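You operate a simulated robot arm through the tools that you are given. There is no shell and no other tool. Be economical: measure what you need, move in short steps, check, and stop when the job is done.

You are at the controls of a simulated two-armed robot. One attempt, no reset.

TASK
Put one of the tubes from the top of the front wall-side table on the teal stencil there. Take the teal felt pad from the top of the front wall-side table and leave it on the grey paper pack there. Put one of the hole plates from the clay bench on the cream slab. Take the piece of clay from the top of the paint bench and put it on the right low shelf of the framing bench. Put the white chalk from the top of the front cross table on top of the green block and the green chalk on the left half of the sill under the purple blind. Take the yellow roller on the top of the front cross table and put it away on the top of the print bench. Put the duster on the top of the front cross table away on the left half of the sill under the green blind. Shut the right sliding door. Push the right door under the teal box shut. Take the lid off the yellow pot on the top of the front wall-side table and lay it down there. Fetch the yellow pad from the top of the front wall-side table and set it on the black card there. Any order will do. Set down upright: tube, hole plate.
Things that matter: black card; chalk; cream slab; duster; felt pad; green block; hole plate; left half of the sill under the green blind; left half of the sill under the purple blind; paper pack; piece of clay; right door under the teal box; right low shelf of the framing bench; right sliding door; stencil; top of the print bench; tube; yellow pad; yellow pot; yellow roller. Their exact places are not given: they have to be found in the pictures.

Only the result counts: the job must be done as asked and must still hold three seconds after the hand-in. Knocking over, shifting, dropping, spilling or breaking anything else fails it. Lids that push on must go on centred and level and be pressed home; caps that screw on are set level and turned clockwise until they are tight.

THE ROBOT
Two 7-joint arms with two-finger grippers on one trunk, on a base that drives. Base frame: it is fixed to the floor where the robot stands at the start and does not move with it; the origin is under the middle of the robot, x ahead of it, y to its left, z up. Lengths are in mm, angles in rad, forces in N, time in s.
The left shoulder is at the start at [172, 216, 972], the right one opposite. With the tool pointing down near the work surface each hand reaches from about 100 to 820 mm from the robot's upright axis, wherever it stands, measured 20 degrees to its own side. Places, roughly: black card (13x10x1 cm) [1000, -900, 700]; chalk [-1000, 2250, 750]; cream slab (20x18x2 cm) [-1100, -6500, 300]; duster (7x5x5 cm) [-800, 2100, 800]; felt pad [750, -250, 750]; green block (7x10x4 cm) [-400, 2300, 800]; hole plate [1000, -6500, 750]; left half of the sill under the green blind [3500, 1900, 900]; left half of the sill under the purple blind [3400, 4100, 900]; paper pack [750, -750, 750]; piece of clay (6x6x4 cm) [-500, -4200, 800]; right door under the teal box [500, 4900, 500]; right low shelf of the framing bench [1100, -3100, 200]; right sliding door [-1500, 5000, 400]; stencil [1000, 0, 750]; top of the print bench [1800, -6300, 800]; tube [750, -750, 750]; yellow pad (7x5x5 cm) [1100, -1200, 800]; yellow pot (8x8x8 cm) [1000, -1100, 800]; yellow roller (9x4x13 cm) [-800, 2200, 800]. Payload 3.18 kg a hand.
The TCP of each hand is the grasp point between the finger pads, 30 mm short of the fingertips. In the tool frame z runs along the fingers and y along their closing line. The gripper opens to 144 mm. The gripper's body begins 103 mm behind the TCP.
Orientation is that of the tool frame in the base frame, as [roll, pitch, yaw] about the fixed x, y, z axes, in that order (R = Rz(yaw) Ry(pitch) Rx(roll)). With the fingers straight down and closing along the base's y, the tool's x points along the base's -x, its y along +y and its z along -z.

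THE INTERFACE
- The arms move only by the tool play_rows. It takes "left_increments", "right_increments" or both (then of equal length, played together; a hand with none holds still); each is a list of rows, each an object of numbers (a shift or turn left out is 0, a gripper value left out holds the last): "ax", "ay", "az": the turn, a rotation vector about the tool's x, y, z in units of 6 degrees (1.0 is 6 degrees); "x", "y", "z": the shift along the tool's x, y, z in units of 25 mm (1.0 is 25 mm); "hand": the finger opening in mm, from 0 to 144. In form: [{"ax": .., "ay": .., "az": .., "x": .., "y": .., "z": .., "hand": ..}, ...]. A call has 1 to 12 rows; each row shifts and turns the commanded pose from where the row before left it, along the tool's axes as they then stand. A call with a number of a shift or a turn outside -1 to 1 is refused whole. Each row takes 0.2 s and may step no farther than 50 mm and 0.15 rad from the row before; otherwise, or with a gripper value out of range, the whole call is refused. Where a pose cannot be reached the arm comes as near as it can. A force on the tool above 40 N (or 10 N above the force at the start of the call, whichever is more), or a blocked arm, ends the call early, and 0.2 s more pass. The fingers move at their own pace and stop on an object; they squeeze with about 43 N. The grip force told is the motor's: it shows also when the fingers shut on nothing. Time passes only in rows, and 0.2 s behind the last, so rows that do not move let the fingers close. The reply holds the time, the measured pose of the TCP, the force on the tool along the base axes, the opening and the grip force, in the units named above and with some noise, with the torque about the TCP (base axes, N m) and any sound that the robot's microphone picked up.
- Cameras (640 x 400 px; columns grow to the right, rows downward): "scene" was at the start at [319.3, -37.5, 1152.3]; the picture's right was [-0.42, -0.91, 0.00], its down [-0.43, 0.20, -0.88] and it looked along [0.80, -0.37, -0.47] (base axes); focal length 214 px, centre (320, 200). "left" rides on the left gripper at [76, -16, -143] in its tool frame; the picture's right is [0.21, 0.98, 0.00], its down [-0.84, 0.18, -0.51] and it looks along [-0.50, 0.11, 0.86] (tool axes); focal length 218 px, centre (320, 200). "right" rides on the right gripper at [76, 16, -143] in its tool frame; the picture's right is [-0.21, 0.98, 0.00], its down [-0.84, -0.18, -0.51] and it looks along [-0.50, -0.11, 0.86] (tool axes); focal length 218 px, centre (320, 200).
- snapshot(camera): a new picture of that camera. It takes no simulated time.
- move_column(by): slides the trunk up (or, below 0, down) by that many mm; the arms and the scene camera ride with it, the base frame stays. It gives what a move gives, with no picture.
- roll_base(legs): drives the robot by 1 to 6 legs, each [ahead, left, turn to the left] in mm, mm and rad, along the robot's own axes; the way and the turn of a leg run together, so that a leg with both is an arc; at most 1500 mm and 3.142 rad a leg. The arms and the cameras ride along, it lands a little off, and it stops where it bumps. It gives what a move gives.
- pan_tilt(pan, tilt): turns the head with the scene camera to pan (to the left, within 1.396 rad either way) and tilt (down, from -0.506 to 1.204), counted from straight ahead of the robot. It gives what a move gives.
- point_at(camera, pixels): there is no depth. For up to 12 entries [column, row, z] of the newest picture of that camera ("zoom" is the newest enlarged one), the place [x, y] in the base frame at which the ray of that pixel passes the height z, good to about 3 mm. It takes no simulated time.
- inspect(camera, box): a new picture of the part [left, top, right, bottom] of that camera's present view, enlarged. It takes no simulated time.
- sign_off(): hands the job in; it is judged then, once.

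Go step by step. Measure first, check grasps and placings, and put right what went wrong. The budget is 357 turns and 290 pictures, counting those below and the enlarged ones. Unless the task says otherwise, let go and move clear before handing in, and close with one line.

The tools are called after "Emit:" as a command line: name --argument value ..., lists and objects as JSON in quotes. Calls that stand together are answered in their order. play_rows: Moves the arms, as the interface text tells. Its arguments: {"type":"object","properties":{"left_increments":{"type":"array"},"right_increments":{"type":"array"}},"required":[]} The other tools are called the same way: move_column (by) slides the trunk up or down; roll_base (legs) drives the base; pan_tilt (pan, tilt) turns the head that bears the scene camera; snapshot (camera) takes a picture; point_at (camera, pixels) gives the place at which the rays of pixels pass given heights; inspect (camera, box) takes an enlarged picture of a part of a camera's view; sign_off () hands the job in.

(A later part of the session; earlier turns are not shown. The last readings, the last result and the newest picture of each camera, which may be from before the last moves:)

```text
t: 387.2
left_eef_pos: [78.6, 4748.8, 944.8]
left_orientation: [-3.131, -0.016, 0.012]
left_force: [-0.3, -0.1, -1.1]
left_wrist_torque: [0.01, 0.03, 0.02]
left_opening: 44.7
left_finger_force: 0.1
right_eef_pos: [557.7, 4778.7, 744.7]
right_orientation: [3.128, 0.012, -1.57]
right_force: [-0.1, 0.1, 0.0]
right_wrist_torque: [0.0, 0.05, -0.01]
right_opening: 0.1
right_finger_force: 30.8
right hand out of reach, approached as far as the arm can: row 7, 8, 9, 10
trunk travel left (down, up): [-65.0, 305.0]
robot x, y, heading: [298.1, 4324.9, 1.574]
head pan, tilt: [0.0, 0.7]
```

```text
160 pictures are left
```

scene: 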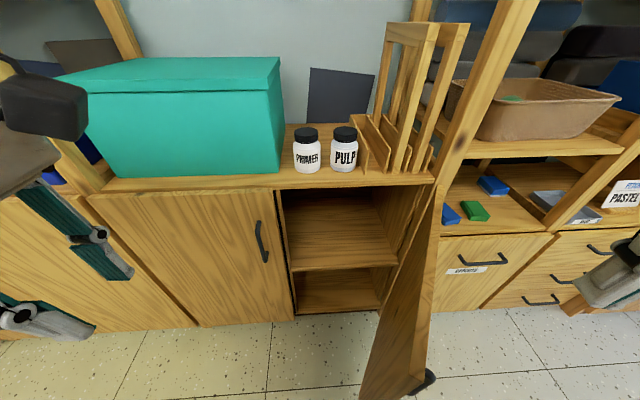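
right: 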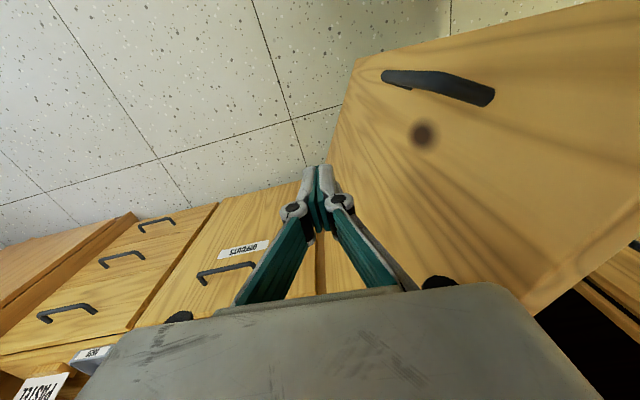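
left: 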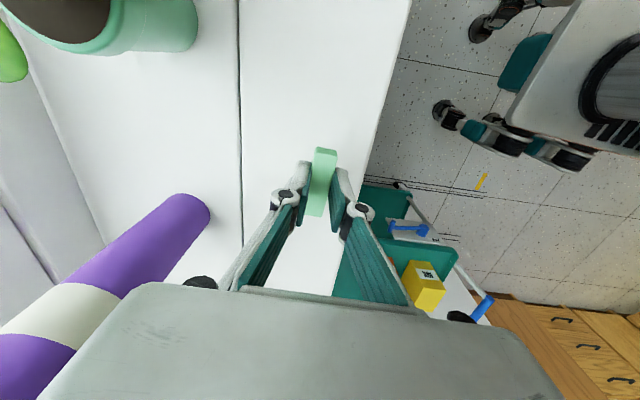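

Hand is beside the door's outer face. Push it along an arc.

Emit:
play_rows --right_increments '[{"y": 0.82, "x": 0.07}, {"y": 0.82, "x": 0.07}, {"y": 0.82, "x": 0.07}, {"y": 0.82, "x": 0.07}, {"y": 0.82, "x": 0.07}, {"y": 0.95, "x": -0.51}, {"y": 0.95, "x": -0.51}, {"y": 0.95, "x": -0.51}, {"y": 0.85, "x": -0.77}, {"y": 0.85, "x": -0.77}, {"y": 0.85, "x": -0.77}]'

Emit:
snapshot --camera "scene"

```text
t: 389.6
left_eef_pos: [79.5, 4748.3, 944.9]
left_orientation: [-3.131, -0.013, 0.011]
left_force: [-0.5, 0.2, -0.6]
left_wrist_torque: [0.03, -0.02, 0.01]
left_opening: 45.0
left_finger_force: 0.1
right_eef_pos: [322.0, 4863.2, 747.5]
right_orientation: [3.129, 0.016, -1.576]
right_force: [17.1, 12.8, 1.5]
right_wrist_torque: [0.76, -0.24, 0.09]
right_opening: 0.0
right_finger_force: 30.4
trunk travel left (down, up): [-65.0, 305.0]
robot x, y, heading: [299.6, 4323.7, 1.573]
head pan, tilt: [0.0, 0.7]
```

```text
159 pictures are left
```

scene: 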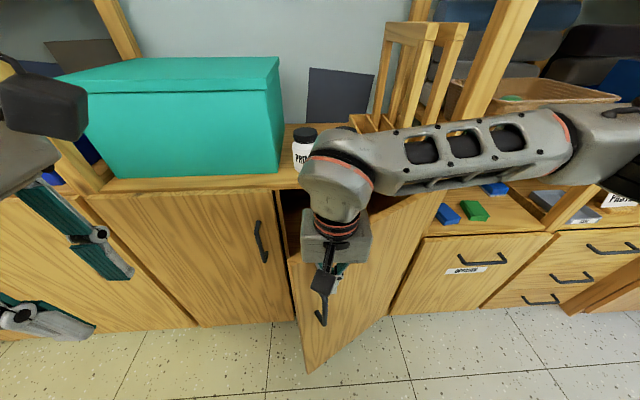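

Emit:
point_at --camera "scene" --pixels '[[304, 172, 805], [200, 178, 805], [296, 258, 805], [272, 187, 805]]'

Emit:
play_rows --right_increments '[{"y": 0.47, "x": -0.73}, {"y": 0.47, "x": -0.73}, {"y": 0.47, "x": -0.73}, {"y": 0.47, "x": -0.73}, {"y": 0.4, "x": -0.9}, {"y": 0.4, "x": -0.9}]'

Emit:
snapshot --camera "scene"

```text
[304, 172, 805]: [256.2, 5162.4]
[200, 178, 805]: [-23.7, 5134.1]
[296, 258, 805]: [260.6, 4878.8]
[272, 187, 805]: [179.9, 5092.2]
```

```text
t: 390.4
left_eef_pos: [79.3, 4748.6, 944.2]
left_orientation: [-3.13, -0.016, 0.008]
left_force: [-0.1, -0.9, 0.1]
left_wrist_torque: [-0.03, -0.01, -0.01]
left_opening: 44.7
left_finger_force: 0.0
right_eef_pos: [286.3, 4921.6, 748.9]
right_orientation: [3.135, 0.016, -1.582]
right_force: [7.0, 3.3, -1.8]
right_wrist_torque: [0.09, -0.18, 0.07]
right_opening: 0.0
right_finger_force: 30.6
trunk travel left (down, up): [-65.0, 305.0]
robot x, y, heading: [300.9, 4325.9, 1.567]
head pan, tilt: [0.0, 0.7]
stopped in row 4 (right hand): the force on the tool passed its limit at 40 N (the readings are from after the stop); the commanded pose is now the measured one
```

```text
158 pictures are left
```

scene: 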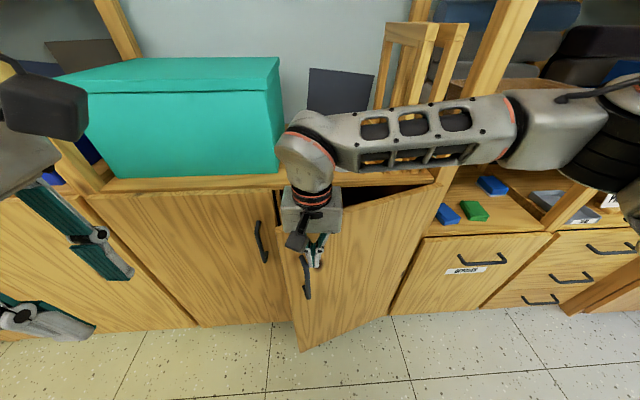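

Emit:
play_rows --right_increments '[{"y": 0.2, "x": -0.35}, {"y": 0.2, "x": -0.35}, {"y": 0.15, "x": -0.35}, {"y": 0.15, "x": -0.35}, {"y": 0.15, "x": -0.35}, {"y": 0.1, "x": -0.35}, {"y": 0.1, "x": -0.35}, {"y": 0.1, "x": -0.35}]'

Emit:
snapshot --camera "scene"

```text
t: 392.2
left_eef_pos: [80.8, 4749.3, 945.2]
left_orientation: [-3.13, -0.013, 0.009]
left_force: [-0.1, -0.5, -0.3]
left_wrist_torque: [-0.01, 0.0, 0.01]
left_opening: 44.8
left_finger_force: 0.0
right_eef_pos: [262.2, 4993.7, 749.3]
right_orientation: [3.135, 0.018, -1.581]
right_force: [35.4, 8.9, -6.3]
right_wrist_torque: [0.27, -0.73, 0.3]
right_opening: 0.1
right_finger_force: 31.0
trunk travel left (down, up): [-65.0, 305.0]
robot x, y, heading: [297.3, 4325.9, 1.568]
head pan, tilt: [0.0, 0.7]
```

```text
157 pictures are left
```

scene: 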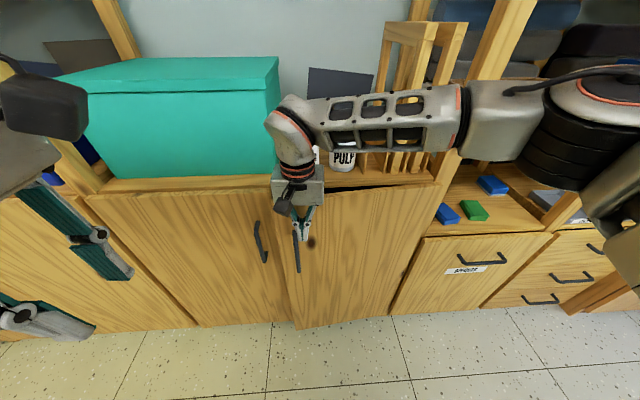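

Emit:
play_rows --right_increments '[{"y": -0.3}, {"x": -0.35}, {"x": -0.35}, {"x": -0.35}, {"x": -0.3}, {"x": -0.3}]'

Emit:
snapshot --camera "scene"

```text
t: 393.6
left_eef_pos: [79.3, 4749.4, 944.4]
left_orientation: [-3.13, -0.015, 0.01]
left_force: [0.2, -0.3, 1.4]
left_wrist_torque: [0.0, -0.03, 0.02]
left_opening: 44.7
left_finger_force: 0.1
right_eef_pos: [264.1, 5032.2, 752.4]
right_orientation: [3.132, 0.016, -1.577]
right_force: [0.0, -0.1, 0.3]
right_wrist_torque: [-0.02, 0.0, 0.02]
right_opening: 0.2
right_finger_force: 30.6
trunk travel left (down, up): [-65.0, 305.0]
robot x, y, heading: [302.2, 4325.3, 1.57]
head pan, tilt: [0.0, 0.7]
```

```text
156 pictures are left
```

scene: 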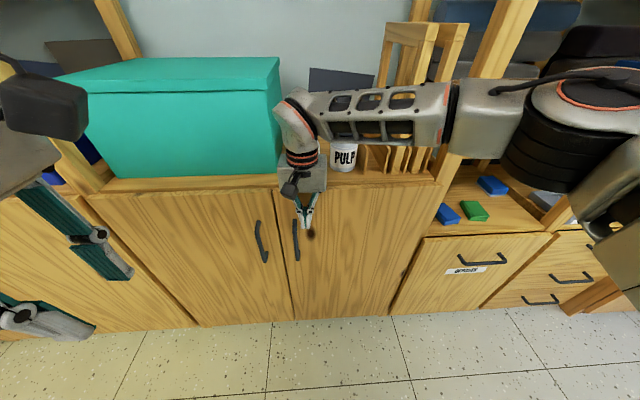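

Emit:
play_rows --right_increments '[{"x": -0.3}, {"x": -0.3}, {"x": -0.25}]'

Emit:
play_rows --right_increments '[{"x": -0.25}, {"x": -0.2}]'

Emit:
inspect --camera "scene" --box '[170, 150, 450, 340]'

```text
t: 394.2
left_eef_pos: [79.2, 4746.6, 945.7]
left_orientation: [-3.129, -0.013, 0.007]
left_force: [-0.5, -0.2, -0.4]
left_wrist_torque: [0.01, -0.06, 0.01]
left_opening: 44.8
left_finger_force: 0.2
right_eef_pos: [263.8, 5034.2, 749.9]
right_orientation: [3.137, -0.001, -1.571]
right_force: [2.1, -13.0, 3.4]
right_wrist_torque: [1.01, 0.04, 0.25]
right_opening: 0.0
right_finger_force: 29.9
trunk travel left (down, up): [-65.0, 305.0]
robot x, y, heading: [296.5, 4330.2, 1.563]
head pan, tilt: [0.0, 0.7]
stopped in row 2 (right hand): the force on the tool passed its limit at 46 N (the readings are from after the stop); the commanded pose is now the measured one
```

```text
t: 394.6
left_eef_pos: [80.8, 4746.1, 944.0]
left_orientation: [-3.13, -0.013, 0.007]
left_force: [-0.4, -0.3, 0.4]
left_wrist_torque: [0.0, 0.0, -0.03]
left_opening: 45.0
left_finger_force: 0.1
right_eef_pos: [262.6, 5033.1, 747.6]
right_orientation: [3.138, -0.016, -1.565]
right_force: [1.9, -14.1, 3.1]
right_wrist_torque: [1.07, 0.12, 0.32]
right_opening: 0.0
right_finger_force: 30.8
trunk travel left (down, up): [-65.0, 305.0]
robot x, y, heading: [295.1, 4325.1, 1.574]
head pan, tilt: [0.0, 0.7]
stopped in row 2 (right hand): the force on the tool passed its limit at 46 N (the readings are from after the stop); the commanded pose is now the measured one
```

```text
2.11 times, centred on (310, 245) of scene
```

zoom: 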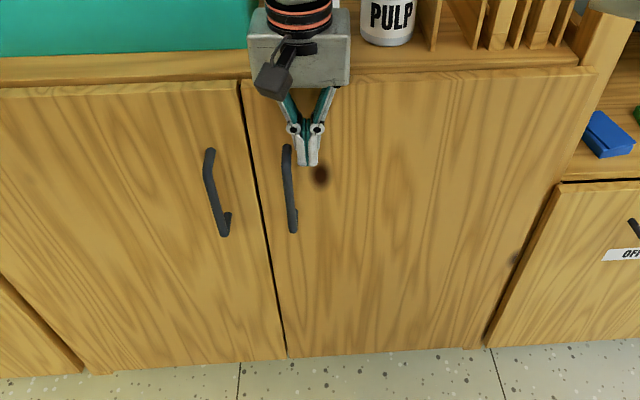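

The door is flush and resists: shut. Withdraw the right hand back and up.

Emit:
play_rows --right_increments '[{"x": 0.5}, {"x": 1}, {"x": 1}, {"x": 1}, {"x": 1}, {"x": 1}, {"z": -1, "x": 1}, {"z": -1, "x": 1}, {"z": -1}, {"z": -1}, {"z": -1}, {"z": -1}]'

Emit:
play_rows --right_increments '[{"z": -1, "y": -1}, {"z": -1, "y": -1}, {"z": -1, "y": -1}, {"y": -1}, {"y": -1}, {"y": -1}]'

Emit:
snapshot --camera "scene"

Emit:
pan_tilt --pan 0.9 --tilt 0.5

Emit:
snapshot --camera "scene"

```text
t: 397.2
left_eef_pos: [79.6, 4748.2, 944.8]
left_orientation: [-3.128, -0.014, 0.008]
left_force: [0.6, -0.3, 0.9]
left_wrist_torque: [0.01, 0.04, 0.02]
left_opening: 44.9
left_finger_force: 0.2
right_eef_pos: [263.0, 4850.6, 900.3]
right_orientation: [3.136, -0.011, -1.567]
right_force: [0.5, 0.2, -0.5]
right_wrist_torque: [0.04, 0.0, 0.02]
right_opening: 0.2
right_finger_force: 30.9
trunk travel left (down, up): [-65.0, 305.0]
robot x, y, heading: [296.2, 4329.1, 1.564]
head pan, tilt: [0.0, 0.7]
```

```text
t: 398.6
left_eef_pos: [80.4, 4747.9, 944.9]
left_orientation: [-3.131, -0.014, 0.008]
left_force: [0.0, 0.0, -0.1]
left_wrist_torque: [0.0, 0.0, 0.03]
left_opening: 45.0
left_finger_force: 0.0
right_eef_pos: [414.5, 4852.8, 972.3]
right_orientation: [3.138, -0.012, -1.568]
right_force: [0.5, 0.5, -0.6]
right_wrist_torque: [0.0, -0.01, -0.01]
right_opening: 0.0
right_finger_force: 30.6
trunk travel left (down, up): [-65.0, 305.0]
robot x, y, heading: [299.4, 4325.6, 1.572]
head pan, tilt: [0.0, 0.7]
```

```text
154 pictures are left
```

scene: 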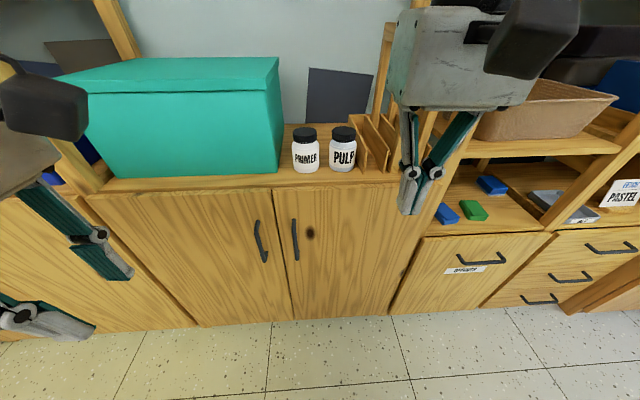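

```text
t: 399.8
left_eef_pos: [79.7, 4747.5, 945.1]
left_orientation: [-3.131, -0.014, 0.009]
left_force: [0.5, 0.7, -0.5]
left_wrist_torque: [-0.01, -0.01, 0.03]
left_opening: 45.0
left_finger_force: 0.1
right_eef_pos: [412.8, 4852.9, 973.5]
right_orientation: [3.137, -0.013, -1.568]
right_force: [-0.3, 0.3, -0.4]
right_wrist_torque: [-0.01, -0.04, 0.02]
right_opening: 0.0
right_finger_force: 30.9
trunk travel left (down, up): [-65.0, 305.0]
robot x, y, heading: [304.2, 4327.9, 1.569]
head pan, tilt: [0.901, 0.499]
```

```text
153 pictures are left
```

scene: 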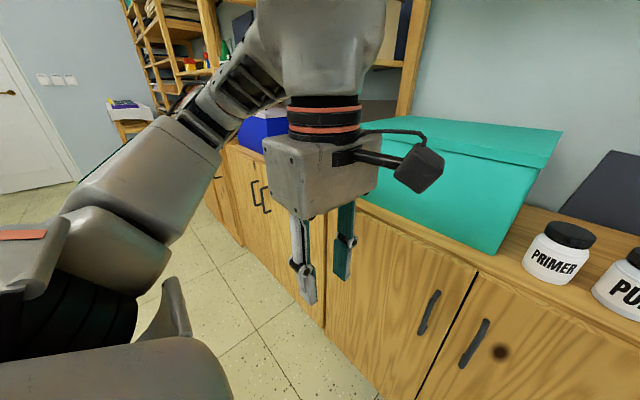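

Emit:
roll_base --legs '[[-330, 0, 0], [0, 1400, 0]]'

Emit:
pan_tilt --pan 0.2 --tilt 0.45

Emit:
snapshot --camera "scene"

```text
t: 414.1
left_eef_pos: [-1331.0, 4416.8, 945.6]
left_orientation: [-3.131, -0.013, 0.017]
left_force: [0.1, 0.2, 0.5]
left_wrist_torque: [0.01, -0.01, 0.0]
left_opening: 45.0
left_finger_force: 0.1
right_eef_pos: [-997.2, 4523.2, 972.6]
right_orientation: [3.136, -0.013, -1.56]
right_force: [0.3, -0.5, 0.8]
right_wrist_torque: [-0.02, 0.03, 0.04]
right_opening: 0.1
right_finger_force: 31.0
trunk travel left (down, up): [-65.0, 305.0]
robot x, y, heading: [-1105.1, 3992.9, 1.579]
head pan, tilt: [0.901, 0.499]
```

```text
t: 415.2
left_eef_pos: [-1330.6, 4416.6, 943.9]
left_orientation: [-3.132, -0.013, 0.018]
left_force: [0.1, -0.1, 0.2]
left_wrist_torque: [0.02, 0.0, 0.0]
left_opening: 44.7
left_finger_force: 0.1
right_eef_pos: [-996.5, 4524.0, 973.8]
right_orientation: [3.138, -0.014, -1.56]
right_force: [-0.5, -0.1, 0.7]
right_wrist_torque: [-0.04, -0.01, 0.03]
right_opening: 0.0
right_finger_force: 30.3
trunk travel left (down, up): [-65.0, 305.0]
robot x, y, heading: [-1107.1, 3994.8, 1.572]
head pan, tilt: [0.201, 0.45]
```

```text
152 pictures are left
```

scene: 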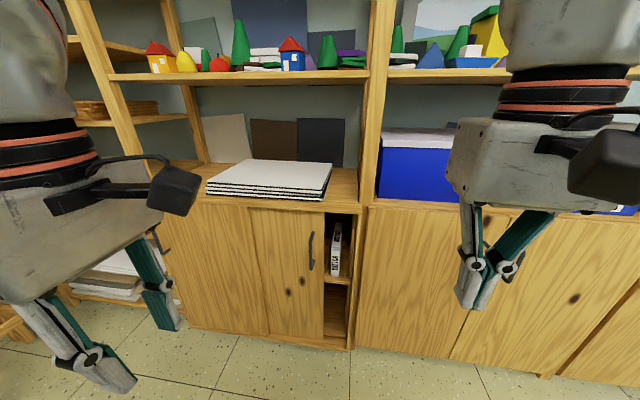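

Emit:
point_at --camera "scene" --pixels '[[311, 235, 620], [311, 235, 680], [311, 268, 540], [311, 268, 600], [324, 212, 780], [352, 214, 780], [324, 338, 60], [349, 346, 60], [265, 335, 60], [190, 325, 60], [300, 202, 805]]'

Emit:
inspect --camera "scene" --box '[150, 180, 390, 360]'

```text
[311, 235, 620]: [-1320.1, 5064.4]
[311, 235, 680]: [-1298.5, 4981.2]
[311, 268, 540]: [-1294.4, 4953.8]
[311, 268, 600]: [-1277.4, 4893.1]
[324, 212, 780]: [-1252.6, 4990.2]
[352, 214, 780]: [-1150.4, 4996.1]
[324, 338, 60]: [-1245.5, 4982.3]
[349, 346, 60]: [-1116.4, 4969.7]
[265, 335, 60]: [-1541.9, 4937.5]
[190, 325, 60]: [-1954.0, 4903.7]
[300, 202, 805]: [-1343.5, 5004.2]
```

```text
2.22 times, centred on (270, 270) of scene
```

zoom: 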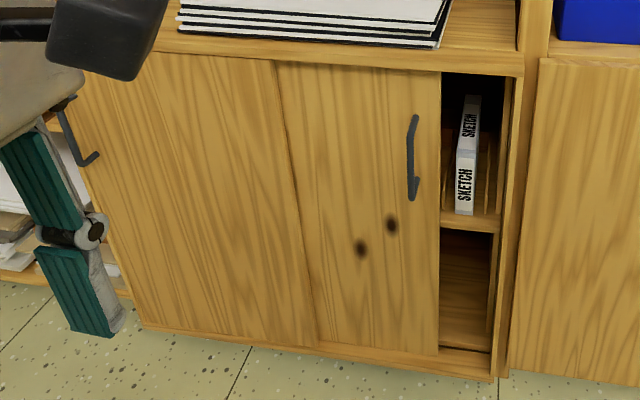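

The right sliding door must slide right (+x) by ~110 mm; its handle stands at about x −1295, z 530–700, door plane y≈4978. Drive ahead 255 and bring the left hand (closed) left of the handle.

Emit:
roll_base --legs '[[255, 0, 0]]'

Emit:
play_rows --left_increments '[{"hand": 0, "x": -0.6, "y": -1}, {"y": -1}, {"y": -1}, {"y": -1}, {"y": -1}, {"y": -1}, {"y": -1}, {"z": 1}, {"z": 1}, {"z": 1}, {"z": 1}, {"z": 1}]'

Emit:
play_rows --left_increments '[{"z": 1}, {"z": 1}, {"z": 1}, {"z": 1}, {"z": 1}, {"z": 1}]'

Emit:
snapshot --camera "left"

Emit:
pan_tilt --pan 0.2 --tilt 0.75

Emit:
snapshot --camera "scene"

```text
t: 417.0
left_eef_pos: [-1332.1, 4670.6, 944.3]
left_orientation: [-3.131, -0.012, 0.016]
left_force: [0.7, -0.3, 0.0]
left_wrist_torque: [-0.06, 0.0, 0.0]
left_opening: 45.0
left_finger_force: 0.1
right_eef_pos: [-997.8, 4779.3, 972.4]
right_orientation: [3.137, -0.013, -1.561]
right_force: [0.0, 0.8, -0.7]
right_wrist_torque: [-0.02, -0.02, 0.03]
right_opening: 0.0
right_finger_force: 30.4
trunk travel left (down, up): [-65.0, 305.0]
robot x, y, heading: [-1109.4, 4251.9, 1.574]
head pan, tilt: [0.201, 0.45]
```

```text
t: 419.6
left_eef_pos: [-1347.3, 4848.0, 820.4]
left_orientation: [-3.131, -0.014, 0.019]
left_force: [0.0, 0.0, -0.1]
left_wrist_torque: [-0.06, 0.0, 0.0]
left_opening: 0.1
left_finger_force: 30.5
right_eef_pos: [-997.6, 4779.0, 972.9]
right_orientation: [3.138, -0.011, -1.561]
right_force: [-0.3, -0.6, -0.5]
right_wrist_torque: [-0.02, -0.02, 0.0]
right_opening: 0.0
right_finger_force: 30.6
trunk travel left (down, up): [-65.0, 305.0]
robot x, y, heading: [-1108.1, 4253.4, 1.574]
head pan, tilt: [0.201, 0.45]
```

```text
t: 421.0
left_eef_pos: [-1344.6, 4849.4, 670.0]
left_orientation: [-3.13, -0.016, 0.016]
left_force: [0.1, -0.4, 0.7]
left_wrist_torque: [0.01, -0.02, -0.01]
left_opening: 0.4
left_finger_force: 30.5
right_eef_pos: [-997.3, 4779.8, 973.9]
right_orientation: [3.137, -0.009, -1.56]
right_force: [0.0, 0.0, 0.3]
right_wrist_torque: [0.01, -0.02, -0.01]
right_opening: 0.0
right_finger_force: 30.7
trunk travel left (down, up): [-65.0, 305.0]
robot x, y, heading: [-1108.4, 4254.8, 1.572]
head pan, tilt: [0.201, 0.45]
```

```text
150 pictures are left
```

left: 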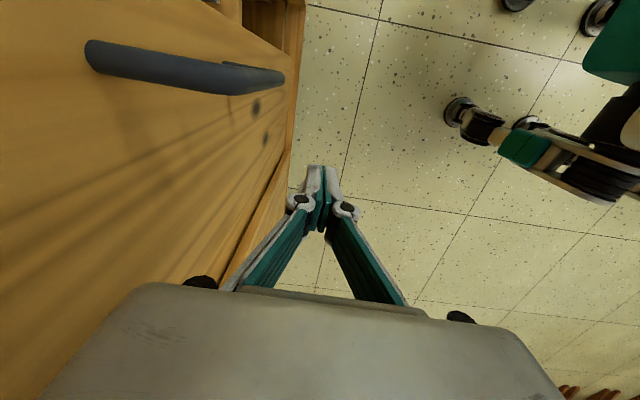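

```text
t: 421.8
left_eef_pos: [-1345.3, 4849.9, 670.3]
left_orientation: [-3.13, -0.014, 0.015]
left_force: [0.5, -0.1, 0.5]
left_wrist_torque: [-0.01, 0.01, -0.02]
left_opening: 0.0
left_finger_force: 31.1
right_eef_pos: [-998.9, 4778.0, 973.5]
right_orientation: [3.136, -0.011, -1.56]
right_force: [0.4, 0.3, 0.2]
right_wrist_torque: [0.03, 0.01, 0.03]
right_opening: 0.0
right_finger_force: 30.2
trunk travel left (down, up): [-65.0, 305.0]
robot x, y, heading: [-1109.1, 4252.2, 1.578]
head pan, tilt: [0.201, 0.75]
```

```text
149 pictures are left
```

scene: 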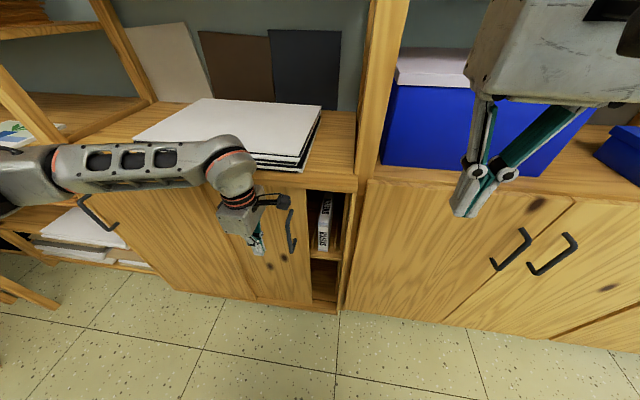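

The wrist camera would come near the cabinet in this yaw; I turn the hand 90° so the camera faces the robot, then move in.

Emit:
play_rows --left_increments '[{"az": 1}, {"az": 1}, {"az": 1}, {"az": 1}, {"az": 1}, {"az": 1}, {"az": 1}, {"az": 1}]'

Emit:
play_rows --left_increments '[{"az": 1}, {"az": 1}, {"az": 1}, {"az": 1}, {"az": 1}, {"az": 1}, {"az": 1}, {}]'

Emit:
snapshot --camera "left"

```text
t: 423.6
left_eef_pos: [-1344.1, 4850.2, 671.8]
left_orientation: [-3.122, -0.004, -0.823]
left_force: [-0.7, 0.1, 0.8]
left_wrist_torque: [-0.01, -0.03, 0.01]
left_opening: 0.3
left_finger_force: 31.2
right_eef_pos: [-997.7, 4779.1, 972.4]
right_orientation: [3.137, -0.011, -1.562]
right_force: [-0.6, -1.0, 0.5]
right_wrist_torque: [0.0, -0.03, -0.04]
right_opening: 0.0
right_finger_force: 30.6
trunk travel left (down, up): [-65.0, 305.0]
robot x, y, heading: [-1108.1, 4250.1, 1.575]
head pan, tilt: [0.201, 0.75]
```

```text
t: 425.4
left_eef_pos: [-1345.7, 4849.0, 671.4]
left_orientation: [-3.126, 0.011, -1.555]
left_force: [-0.1, -0.9, 0.2]
left_wrist_torque: [0.02, -0.01, 0.01]
left_opening: 0.0
left_finger_force: 30.6
right_eef_pos: [-997.9, 4778.9, 972.8]
right_orientation: [3.137, -0.012, -1.559]
right_force: [0.5, -0.1, 0.0]
right_wrist_torque: [0.01, 0.0, -0.02]
right_opening: 0.1
right_finger_force: 30.9
trunk travel left (down, up): [-65.0, 305.0]
robot x, y, heading: [-1104.4, 4251.2, 1.574]
head pan, tilt: [0.201, 0.75]
```

```text
148 pictures are left
```

left: 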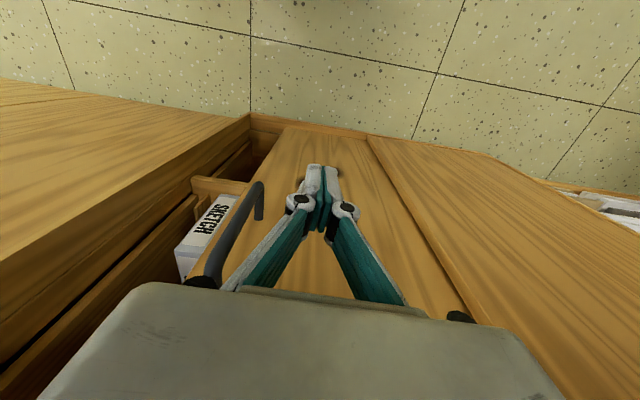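

Emit:
play_rows --left_increments '[{"x": -1}, {"x": -1}, {"x": -1}, {"x": -0.7}, {"y": -0.5}, {"y": -0.5}, {"y": -0.5}]'

Emit:
snapshot --camera "left"

Emit:
snapshot --camera "scene"

```text
t: 425.9
left_eef_pos: [-1344.6, 4873.7, 671.8]
left_orientation: [-3.128, -0.006, -1.55]
left_force: [-1.1, -10.3, 5.1]
left_wrist_torque: [1.82, -0.05, 0.24]
left_opening: 0.0
left_finger_force: 30.5
right_eef_pos: [-998.7, 4778.5, 973.9]
right_orientation: [3.137, -0.013, -1.559]
right_force: [-0.1, 1.0, -0.1]
right_wrist_torque: [-0.05, 0.01, 0.02]
right_opening: 0.0
right_finger_force: 30.5
trunk travel left (down, up): [-65.0, 305.0]
robot x, y, heading: [-1108.7, 4252.4, 1.574]
head pan, tilt: [0.201, 0.75]
stopped in row 2 (left hand): the force on the tool passed its limit at 66 N (the readings are from after the stop); the commanded pose is now the measured one
```

```text
147 pictures are left
```

left: 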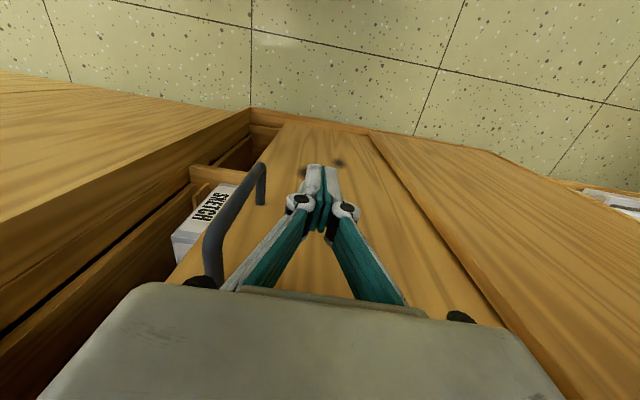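

```text
146 pictures are left
```

scene: 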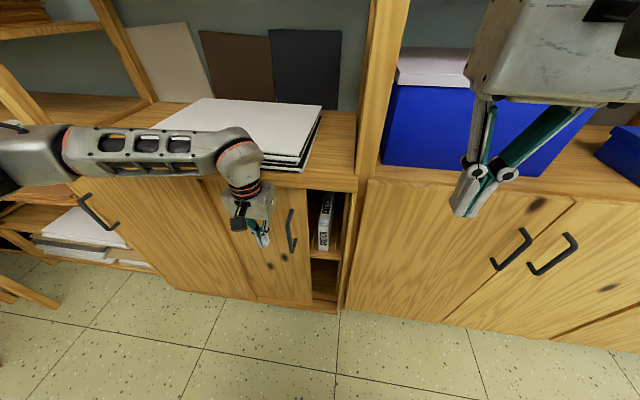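

Emit:
point_at --camera "scene" --pixels '[[284, 256, 450], [284, 256, 550], [269, 266, 450], [269, 266, 550], [292, 212, 620], [292, 212, 700], [292, 248, 550], [300, 188, 760], [300, 188, 800]]'

Emit:
point_at --camera "left" --pixels '[[306, 172, 450], [306, 172, 550], [340, 162, 450], [340, 162, 550], [262, 167, 550], [262, 167, 600], [212, 245, 680], [212, 245, 720]]'

```text
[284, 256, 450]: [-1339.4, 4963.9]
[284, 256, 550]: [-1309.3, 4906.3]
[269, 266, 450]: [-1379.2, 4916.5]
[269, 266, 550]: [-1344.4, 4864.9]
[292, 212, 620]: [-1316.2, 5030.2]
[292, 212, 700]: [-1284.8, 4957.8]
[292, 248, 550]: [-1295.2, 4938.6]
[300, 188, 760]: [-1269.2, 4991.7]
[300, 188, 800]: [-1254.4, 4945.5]
```

```text
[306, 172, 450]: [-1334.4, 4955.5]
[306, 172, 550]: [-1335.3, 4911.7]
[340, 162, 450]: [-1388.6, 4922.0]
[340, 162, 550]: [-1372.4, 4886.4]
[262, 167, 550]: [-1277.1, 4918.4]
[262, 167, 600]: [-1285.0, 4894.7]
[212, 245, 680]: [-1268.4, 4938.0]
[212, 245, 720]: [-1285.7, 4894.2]
```

The wrist meets the counter edge. Back off, tilt the hand 36° so the fingers point forward-down, and come in again.

Emit:
play_rows --left_increments '[{"x": 1}, {"x": 0.6}, {"ay": -1}, {"ay": -1}, {"ay": -1}, {"ay": -1}, {"ay": -1}, {"ay": -1}]'

Emit:
snapshot --camera "left"

Emit:
snapshot --camera "scene"

```text
t: 427.7
left_eef_pos: [-1328.0, 4835.2, 671.5]
left_orientation: [-3.109, 0.606, -1.554]
left_force: [0.6, -0.9, 0.6]
left_wrist_torque: [0.07, 0.01, 0.02]
left_opening: 0.2
left_finger_force: 30.8
left hand out of reach, approached as far as the arm can: row 8
right_eef_pos: [-995.6, 4778.9, 973.8]
right_orientation: [3.135, -0.01, -1.562]
right_force: [0.2, -0.2, 0.1]
right_wrist_torque: [0.0, 0.1, -0.03]
right_opening: 0.0
right_finger_force: 30.6
trunk travel left (down, up): [-65.0, 305.0]
robot x, y, heading: [-1108.4, 4254.8, 1.578]
head pan, tilt: [0.201, 0.75]
```

```text
145 pictures are left
```

left: 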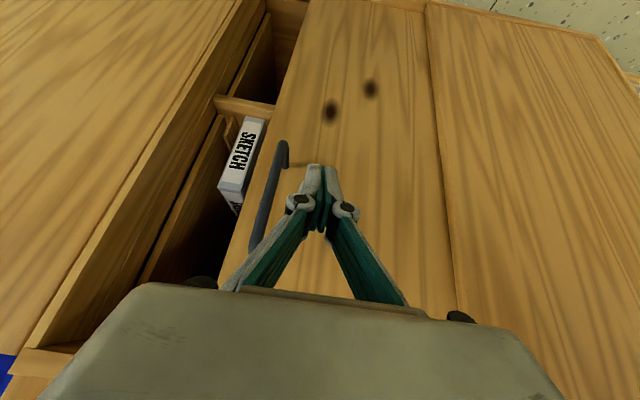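

```text
144 pictures are left
```

scene: 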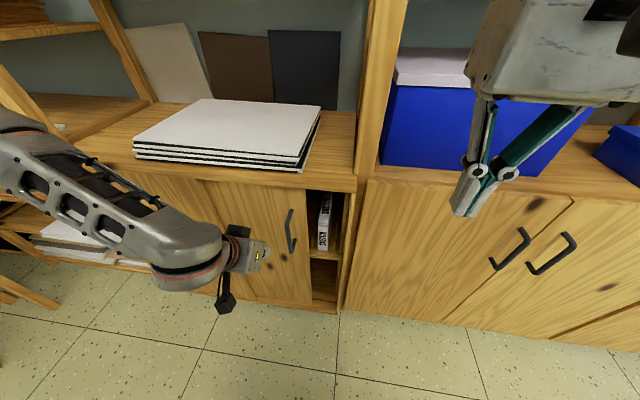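

Emit:
play_rows --left_increments '[{"x": -0.55, "z": 0.38}, {"x": -0.55, "z": 0.38}, {"x": -0.55, "z": 0.38}, {"x": -0.55, "z": 0.38}]'

Emit:
snapshot --camera "left"

```text
t: 428.7
left_eef_pos: [-1345.5, 4902.6, 672.1]
left_orientation: [-3.126, 0.625, -1.538]
left_force: [0.2, 0.3, -1.0]
left_wrist_torque: [0.0, -0.02, 0.02]
left_opening: 0.1
left_finger_force: 30.4
right_eef_pos: [-997.4, 4779.9, 972.4]
right_orientation: [3.138, -0.015, -1.559]
right_force: [0.0, 1.3, 0.7]
right_wrist_torque: [-0.01, 0.05, 0.02]
right_opening: 0.0
right_finger_force: 30.9
trunk travel left (down, up): [-65.0, 305.0]
robot x, y, heading: [-1109.7, 4250.0, 1.579]
head pan, tilt: [0.201, 0.75]
```

```text
143 pictures are left
```

left: 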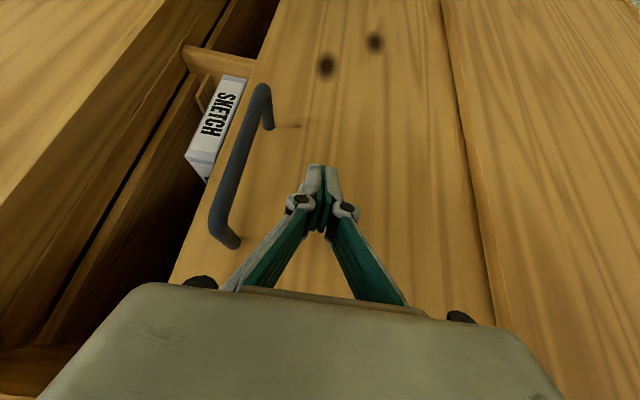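

Emit:
play_rows --left_increments '[{"y": -0.6}, {"y": -0.6}, {"y": -0.6}, {"y": -0.5}, {"y": -0.5}]'

Emit:
snapshot --camera "left"

```text
t: 429.9
left_eef_pos: [-1274.5, 4904.6, 672.6]
left_orientation: [-3.125, 0.625, -1.539]
left_force: [0.3, -0.1, -0.4]
left_wrist_torque: [0.01, 0.02, -0.02]
left_opening: 0.0
left_finger_force: 30.9
right_eef_pos: [-997.5, 4780.8, 972.9]
right_orientation: [3.136, -0.014, -1.562]
right_force: [-0.2, 0.8, -0.2]
right_wrist_torque: [0.0, 0.01, -0.02]
right_opening: 0.1
right_finger_force: 30.6
trunk travel left (down, up): [-65.0, 305.0]
robot x, y, heading: [-1110.2, 4249.7, 1.579]
head pan, tilt: [0.201, 0.75]
```

```text
142 pictures are left
```

left: 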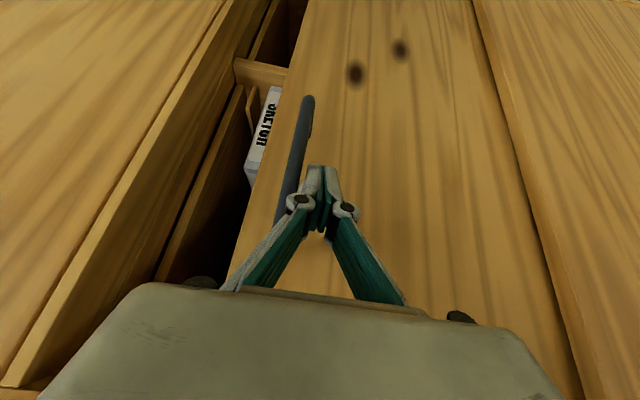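

Emit:
play_rows --left_increments '[{"y": -0.5}, {"y": -0.5}, {"y": -0.5}, {"y": -0.5}]'

Emit:
snapshot --camera "left"

Emit:
snapshot --camera "scene"

```text
t: 430.9
left_eef_pos: [-1225.2, 4906.8, 674.5]
left_orientation: [-3.125, 0.624, -1.54]
left_force: [-0.7, 0.4, 0.6]
left_wrist_torque: [0.02, -0.04, -0.03]
left_opening: 0.0
left_finger_force: 30.8
right_eef_pos: [-997.7, 4779.3, 972.6]
right_orientation: [3.136, -0.014, -1.561]
right_force: [0.0, -0.7, -1.0]
right_wrist_torque: [-0.02, -0.02, 0.0]
right_opening: 0.0
right_finger_force: 30.7
trunk travel left (down, up): [-65.0, 305.0]
robot x, y, heading: [-1106.3, 4249.7, 1.569]
head pan, tilt: [0.201, 0.75]
```

```text
141 pictures are left
```

left: 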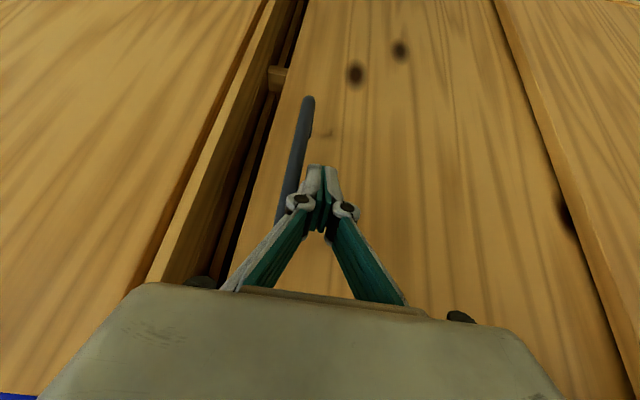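

```text
140 pictures are left
```

scene: 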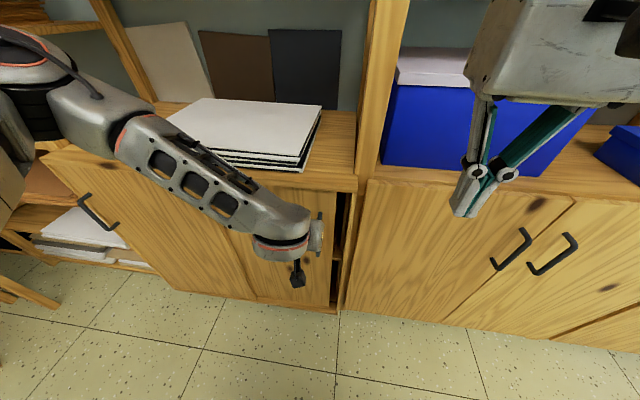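

The door slides with the handle. Continue until it stops.

Emit:
play_rows --left_increments '[{"y": -0.5}, {"y": -0.5}, {"y": -0.4}, {"y": -0.3}]'

Emit:
snapshot --camera "left"

```text
t: 431.9
left_eef_pos: [-1188.9, 4906.7, 674.1]
left_orientation: [-3.129, 0.626, -1.53]
left_force: [-27.2, -3.5, 6.3]
left_wrist_torque: [0.03, -0.11, 0.0]
left_opening: 0.0
left_finger_force: 30.4
right_eef_pos: [-1000.5, 4780.1, 973.6]
right_orientation: [3.139, -0.012, -1.558]
right_force: [-0.2, -0.1, 0.1]
right_wrist_torque: [0.0, 0.02, 0.02]
right_opening: 0.0
right_finger_force: 31.1
trunk travel left (down, up): [-65.0, 305.0]
robot x, y, heading: [-1107.5, 4252.1, 1.579]
head pan, tilt: [0.201, 0.75]
```

```text
139 pictures are left
```

left: 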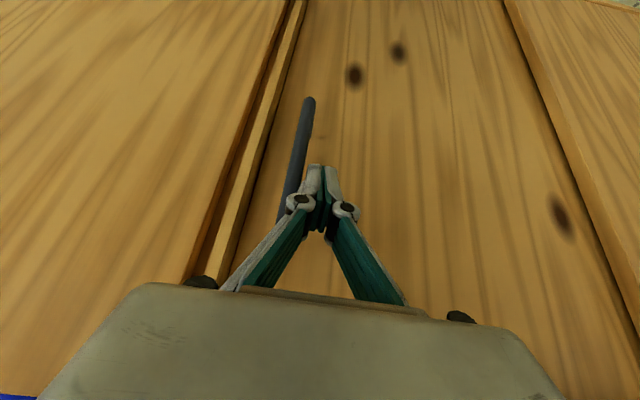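

Emit:
play_rows --left_increments '[{"y": -0.2}]'

Emit:
play_rows --left_increments '[{"y": 0.6}, {"y": 0.6}, {"x": 0.55, "z": -0.38}, {"x": 0.55, "z": -0.38}, {"x": 0.55, "z": -0.38}, {"x": 0.55, "z": -0.38}, {"x": 0.55, "z": -0.38}, {"x": 0.55, "z": -0.38}]'

Emit:
snapshot --camera "scene"

```text
t: 432.3
left_eef_pos: [-1189.1, 4905.9, 673.7]
left_orientation: [-3.137, 0.62, -1.525]
left_force: [-8.1, -2.8, 3.5]
left_wrist_torque: [0.02, -0.08, -0.06]
left_opening: 0.0
left_finger_force: 30.9
right_eef_pos: [-1000.2, 4780.1, 973.8]
right_orientation: [3.135, -0.014, -1.558]
right_force: [-0.2, 0.0, 0.8]
right_wrist_torque: [-0.01, 0.01, -0.03]
right_opening: 0.0
right_finger_force: 30.3
trunk travel left (down, up): [-65.0, 305.0]
robot x, y, heading: [-1107.9, 4251.7, 1.579]
head pan, tilt: [0.201, 0.75]
stopped in row 1 (left hand): the force on the tool passed its limit at 44 N (the readings are from after the stop); the commanded pose is now the measured one
```

```text
t: 434.1
left_eef_pos: [-1213.4, 4804.8, 672.2]
left_orientation: [-3.135, 0.621, -1.527]
left_force: [-0.7, -0.2, 0.4]
left_wrist_torque: [-0.03, 0.0, 0.04]
left_opening: 0.0
left_finger_force: 30.6
right_eef_pos: [-1000.0, 4778.9, 972.2]
right_orientation: [3.138, -0.013, -1.56]
right_force: [0.8, 0.2, 0.6]
right_wrist_torque: [-0.01, 0.0, 0.03]
right_opening: 0.0
right_finger_force: 30.5
trunk travel left (down, up): [-65.0, 305.0]
robot x, y, heading: [-1110.8, 4256.2, 1.578]
head pan, tilt: [0.201, 0.75]
```

```text
138 pictures are left
```

scene: 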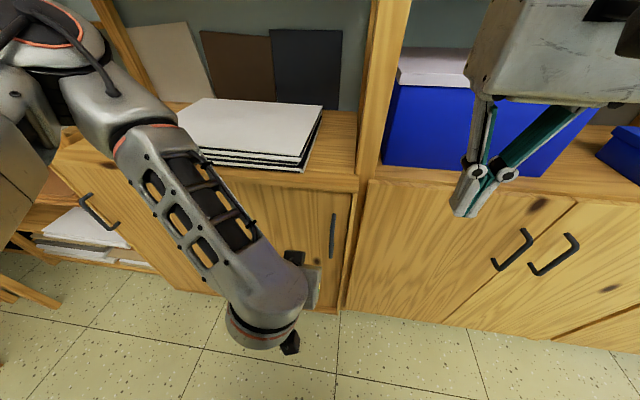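

Shut. Untilt and raise the left hand, back off, and turn round toward the west aisle.

Emit:
play_rows --left_increments '[{"ay": 1}, {"ay": 1}, {"ay": 1}, {"ay": 1}, {"ay": 1}, {"ay": 0.9}, {"z": -1}, {"z": -1}, {"z": -1}, {"z": -1}, {"z": -1}, {"z": -1}]'

Emit:
play_rows --left_increments '[{"z": -1, "x": 0.3}, {"z": -1, "x": 0.3}, {"z": -1, "x": 0.3}, {"z": -1, "x": 0.3}, {"z": -1}, {"z": -1}, {"y": 1}, {"y": 1}, {"y": 1}]'

Emit:
roll_base --legs '[[-350, 0, 0], [0, 600, 0]]'

Emit:
roll_base --legs '[[0, 0, 3.14]]'

Emit:
pan_tilt --pan 0.0 --tilt 0.5

Emit:
snapshot --camera "scene"

```text
t: 436.7
left_eef_pos: [-1214.3, 4804.0, 822.3]
left_orientation: [-3.135, 0.003, -1.533]
left_force: [0.1, 0.7, -0.2]
left_wrist_torque: [0.02, 0.0, 0.01]
left_opening: 0.0
left_finger_force: 30.3
right_eef_pos: [-999.6, 4779.0, 972.0]
right_orientation: [3.138, -0.012, -1.558]
right_force: [-0.1, -0.9, 0.5]
right_wrist_torque: [0.03, 0.01, -0.02]
right_opening: 0.0
right_finger_force: 31.0
trunk travel left (down, up): [-65.0, 305.0]
robot x, y, heading: [-1109.6, 4252.8, 1.579]
head pan, tilt: [0.201, 0.75]
```

```text
t: 438.7
left_eef_pos: [-1289.0, 4771.0, 971.3]
left_orientation: [-3.136, 0.004, -1.531]
left_force: [-0.6, -0.1, 0.6]
left_wrist_torque: [-0.01, -0.03, -0.04]
left_opening: 0.0
left_finger_force: 31.3
right_eef_pos: [-1000.6, 4779.2, 971.4]
right_orientation: [3.14, -0.013, -1.558]
right_force: [-0.2, -0.4, -0.5]
right_wrist_torque: [-0.01, -0.03, -0.01]
right_opening: 0.0
right_finger_force: 30.7
trunk travel left (down, up): [-65.0, 305.0]
robot x, y, heading: [-1110.3, 4249.8, 1.582]
head pan, tilt: [0.201, 0.75]
```

```text
t: 446.3
left_eef_pos: [-1890.6, 4415.4, 970.9]
left_orientation: [-3.136, 0.005, -1.528]
left_force: [-0.3, 0.4, -0.7]
left_wrist_torque: [0.03, 0.0, 0.03]
left_opening: 0.0
left_finger_force: 31.0
right_eef_pos: [-1601.5, 4426.3, 972.3]
right_orientation: [3.137, -0.014, -1.553]
right_force: [-0.6, 0.0, -0.4]
right_wrist_torque: [-0.02, -0.01, 0.01]
right_opening: 0.1
right_finger_force: 30.7
trunk travel left (down, up): [-65.0, 305.0]
robot x, y, heading: [-1704.9, 3897.7, 1.585]
head pan, tilt: [0.201, 0.75]
```

```text
t: 454.2
left_eef_pos: [-1503.6, 3386.1, 970.5]
left_orientation: [-3.136, 0.004, 1.656]
left_force: [-0.9, 0.0, 0.8]
left_wrist_torque: [0.01, 0.01, 0.0]
left_opening: 0.2
left_finger_force: 30.6
right_eef_pos: [-1790.5, 3363.6, 971.6]
right_orientation: [3.139, -0.014, 1.63]
right_force: [0.5, -0.6, -0.4]
right_wrist_torque: [0.02, 0.0, 0.01]
right_opening: 0.0
right_finger_force: 30.9
trunk travel left (down, up): [-65.0, 305.0]
robot x, y, heading: [-1708.2, 3894.7, -1.518]
head pan, tilt: [0.201, 0.75]
```

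```text
t: 454.9
left_eef_pos: [-1503.2, 3387.0, 970.9]
left_orientation: [-3.136, 0.004, 1.656]
left_force: [-0.5, 0.1, 1.1]
left_wrist_torque: [-0.05, 0.0, -0.04]
left_opening: 0.0
left_finger_force: 30.3
right_eef_pos: [-1790.7, 3363.9, 973.3]
right_orientation: [3.139, -0.015, 1.63]
right_force: [-0.2, 0.8, 0.8]
right_wrist_torque: [0.0, 0.02, 0.01]
right_opening: 0.0
right_finger_force: 30.5
trunk travel left (down, up): [-65.0, 305.0]
robot x, y, heading: [-1708.1, 3899.9, -1.515]
head pan, tilt: [0.0, 0.499]
```

```text
137 pictures are left
```

scene: 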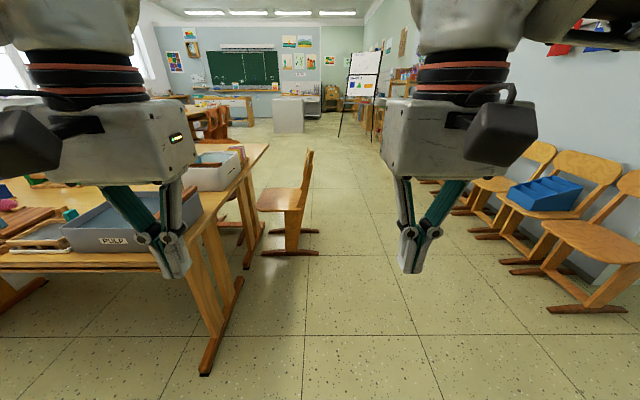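

Emit:
point_at --camera "scene" --pixels '[[318, 255, 0], [318, 231, 0], [310, 155, 800], [210, 374, 0], [268, 145, 740], [460, 212, 0], [502, 265, 0], [550, 308, 0], [245, 268, 0], [340, 135, 0]]'

```text
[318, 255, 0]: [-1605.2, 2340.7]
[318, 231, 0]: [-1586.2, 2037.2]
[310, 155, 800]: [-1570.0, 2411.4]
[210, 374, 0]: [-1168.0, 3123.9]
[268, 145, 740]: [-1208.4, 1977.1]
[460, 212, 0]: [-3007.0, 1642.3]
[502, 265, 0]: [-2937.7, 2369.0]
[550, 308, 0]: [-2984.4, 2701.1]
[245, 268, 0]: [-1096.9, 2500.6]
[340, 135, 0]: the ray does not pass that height
```

Drive down the west aisle, turn to face +y, and come back in front of the cross table for the roller.

Emit:
roll_base --legs '[[0, -450, -0.055], [1400, 0, 0], [1400, 0, 0], [0, 0, 3.14]]'

Emit:
roll_base --legs '[[0, -760, 0], [0, -760, 0]]'

Emit:
pan_tilt --pan 0.0 --tilt 0.5

Emit:
snapshot --camera "scene"

```text
t: 479.9
left_eef_pos: [-2341.6, 1611.5, 970.8]
left_orientation: [-3.136, 0.002, -1.543]
left_force: [0.3, 0.1, -0.3]
left_wrist_torque: [0.01, 0.0, -0.02]
left_opening: 0.0
left_finger_force: 30.6
right_eef_pos: [-2051.1, 1617.8, 972.3]
right_orientation: [3.136, -0.015, -1.569]
right_force: [0.0, 0.1, -0.2]
right_wrist_torque: [0.0, 0.01, 0.0]
right_opening: 0.0
right_finger_force: 30.7
trunk travel left (down, up): [-65.0, 305.0]
robot x, y, heading: [-2165.5, 1091.5, 1.567]
head pan, tilt: [0.0, 0.499]
```

```text
t: 493.7
left_eef_pos: [-814.7, 1604.0, 971.4]
left_orientation: [-3.136, 0.004, -1.542]
left_force: [1.0, 0.5, -0.1]
left_wrist_torque: [0.01, 0.04, -0.02]
left_opening: 0.1
left_finger_force: 30.7
right_eef_pos: [-525.9, 1610.7, 972.9]
right_orientation: [3.138, -0.013, -1.569]
right_force: [-0.2, 0.3, 0.3]
right_wrist_torque: [0.02, 0.04, 0.04]
right_opening: 0.1
right_finger_force: 30.7
trunk travel left (down, up): [-65.0, 305.0]
robot x, y, heading: [-638.1, 1081.9, 1.57]
head pan, tilt: [0.0, 0.499]
```

```text
t: 494.3
left_eef_pos: [-815.0, 1604.1, 971.2]
left_orientation: [-3.136, 0.003, -1.544]
left_force: [-1.0, 0.0, -1.4]
left_wrist_torque: [0.01, -0.03, 0.01]
left_opening: 0.2
left_finger_force: 30.8
right_eef_pos: [-526.9, 1610.5, 973.0]
right_orientation: [3.137, -0.014, -1.57]
right_force: [0.7, 0.3, -0.9]
right_wrist_torque: [0.02, 0.05, 0.0]
right_opening: 0.0
right_finger_force: 30.8
trunk travel left (down, up): [-65.0, 305.0]
robot x, y, heading: [-639.3, 1085.1, 1.571]
head pan, tilt: [0.0, 0.499]
```

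```text
136 pictures are left
```

scene: 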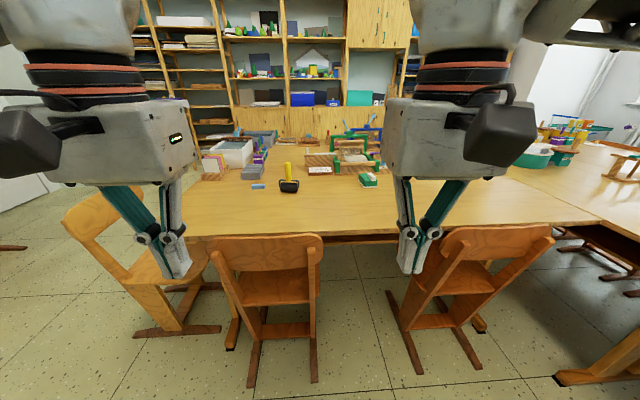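

Emit:
roll_base --legs '[[460, 0, 0]]'

Emit:
pan_tilt --pan 0.2 --tilt 0.7

Emit:
snapshot --camera "scene"

Emit:
inspect --camera "scene" --box '[280, 100, 380, 200]'

Emit:
snapshot --camera "left"

```text
t: 497.0
left_eef_pos: [-813.4, 2065.5, 972.4]
left_orientation: [-3.135, 0.007, -1.543]
left_force: [0.7, -0.3, -0.7]
left_wrist_torque: [-0.01, 0.0, -0.02]
left_opening: 0.0
left_finger_force: 30.4
right_eef_pos: [-524.4, 2071.5, 972.0]
right_orientation: [3.138, -0.015, -1.568]
right_force: [1.0, 0.2, -0.8]
right_wrist_torque: [-0.03, 0.04, -0.03]
right_opening: 0.1
right_finger_force: 30.6
trunk travel left (down, up): [-65.0, 305.0]
robot x, y, heading: [-639.1, 1545.6, 1.573]
head pan, tilt: [0.0, 0.499]
```

```text
t: 497.8
left_eef_pos: [-813.7, 2064.9, 971.5]
left_orientation: [-3.134, 0.005, -1.543]
left_force: [-0.4, -0.2, 0.4]
left_wrist_torque: [0.01, -0.02, -0.03]
left_opening: 0.0
left_finger_force: 31.0
right_eef_pos: [-525.0, 2071.1, 972.6]
right_orientation: [3.135, -0.013, -1.568]
right_force: [0.5, 0.1, 0.4]
right_wrist_torque: [0.04, 0.01, 0.0]
right_opening: 0.0
right_finger_force: 30.7
trunk travel left (down, up): [-65.0, 305.0]
robot x, y, heading: [-639.9, 1546.1, 1.565]
head pan, tilt: [0.201, 0.7]
```

```text
135 pictures are left
```

scene: 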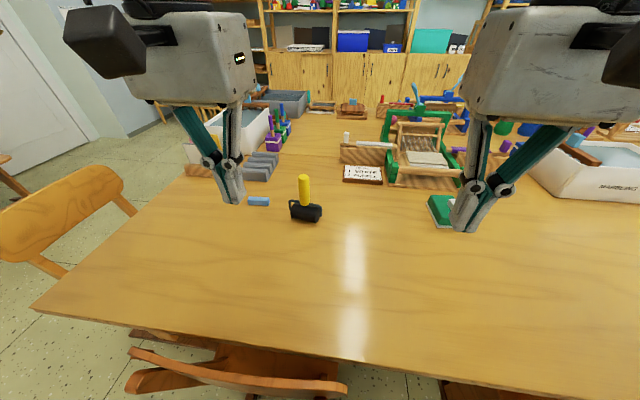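

```text
4.00 times, centred on (330, 150) of scene
```

zoom: 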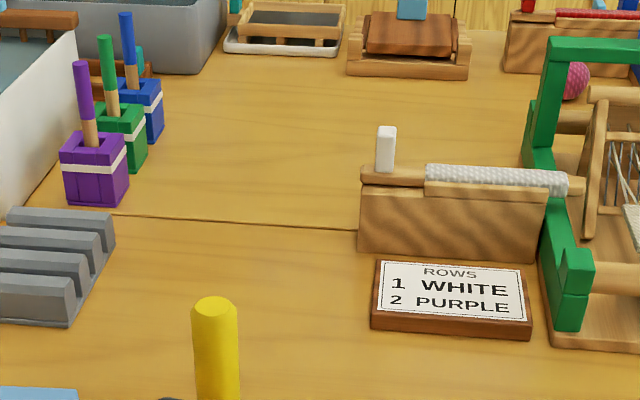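

```text
133 pictures are left
```

left: 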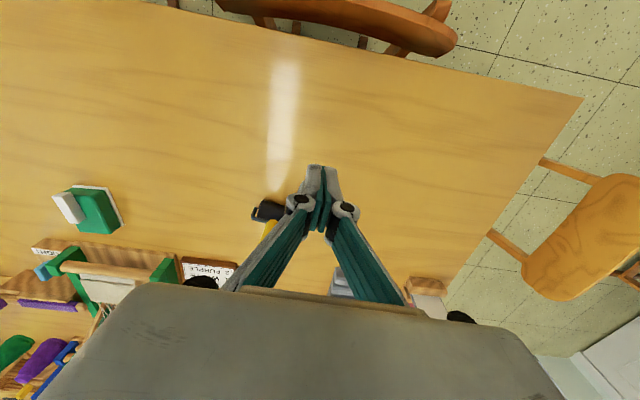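

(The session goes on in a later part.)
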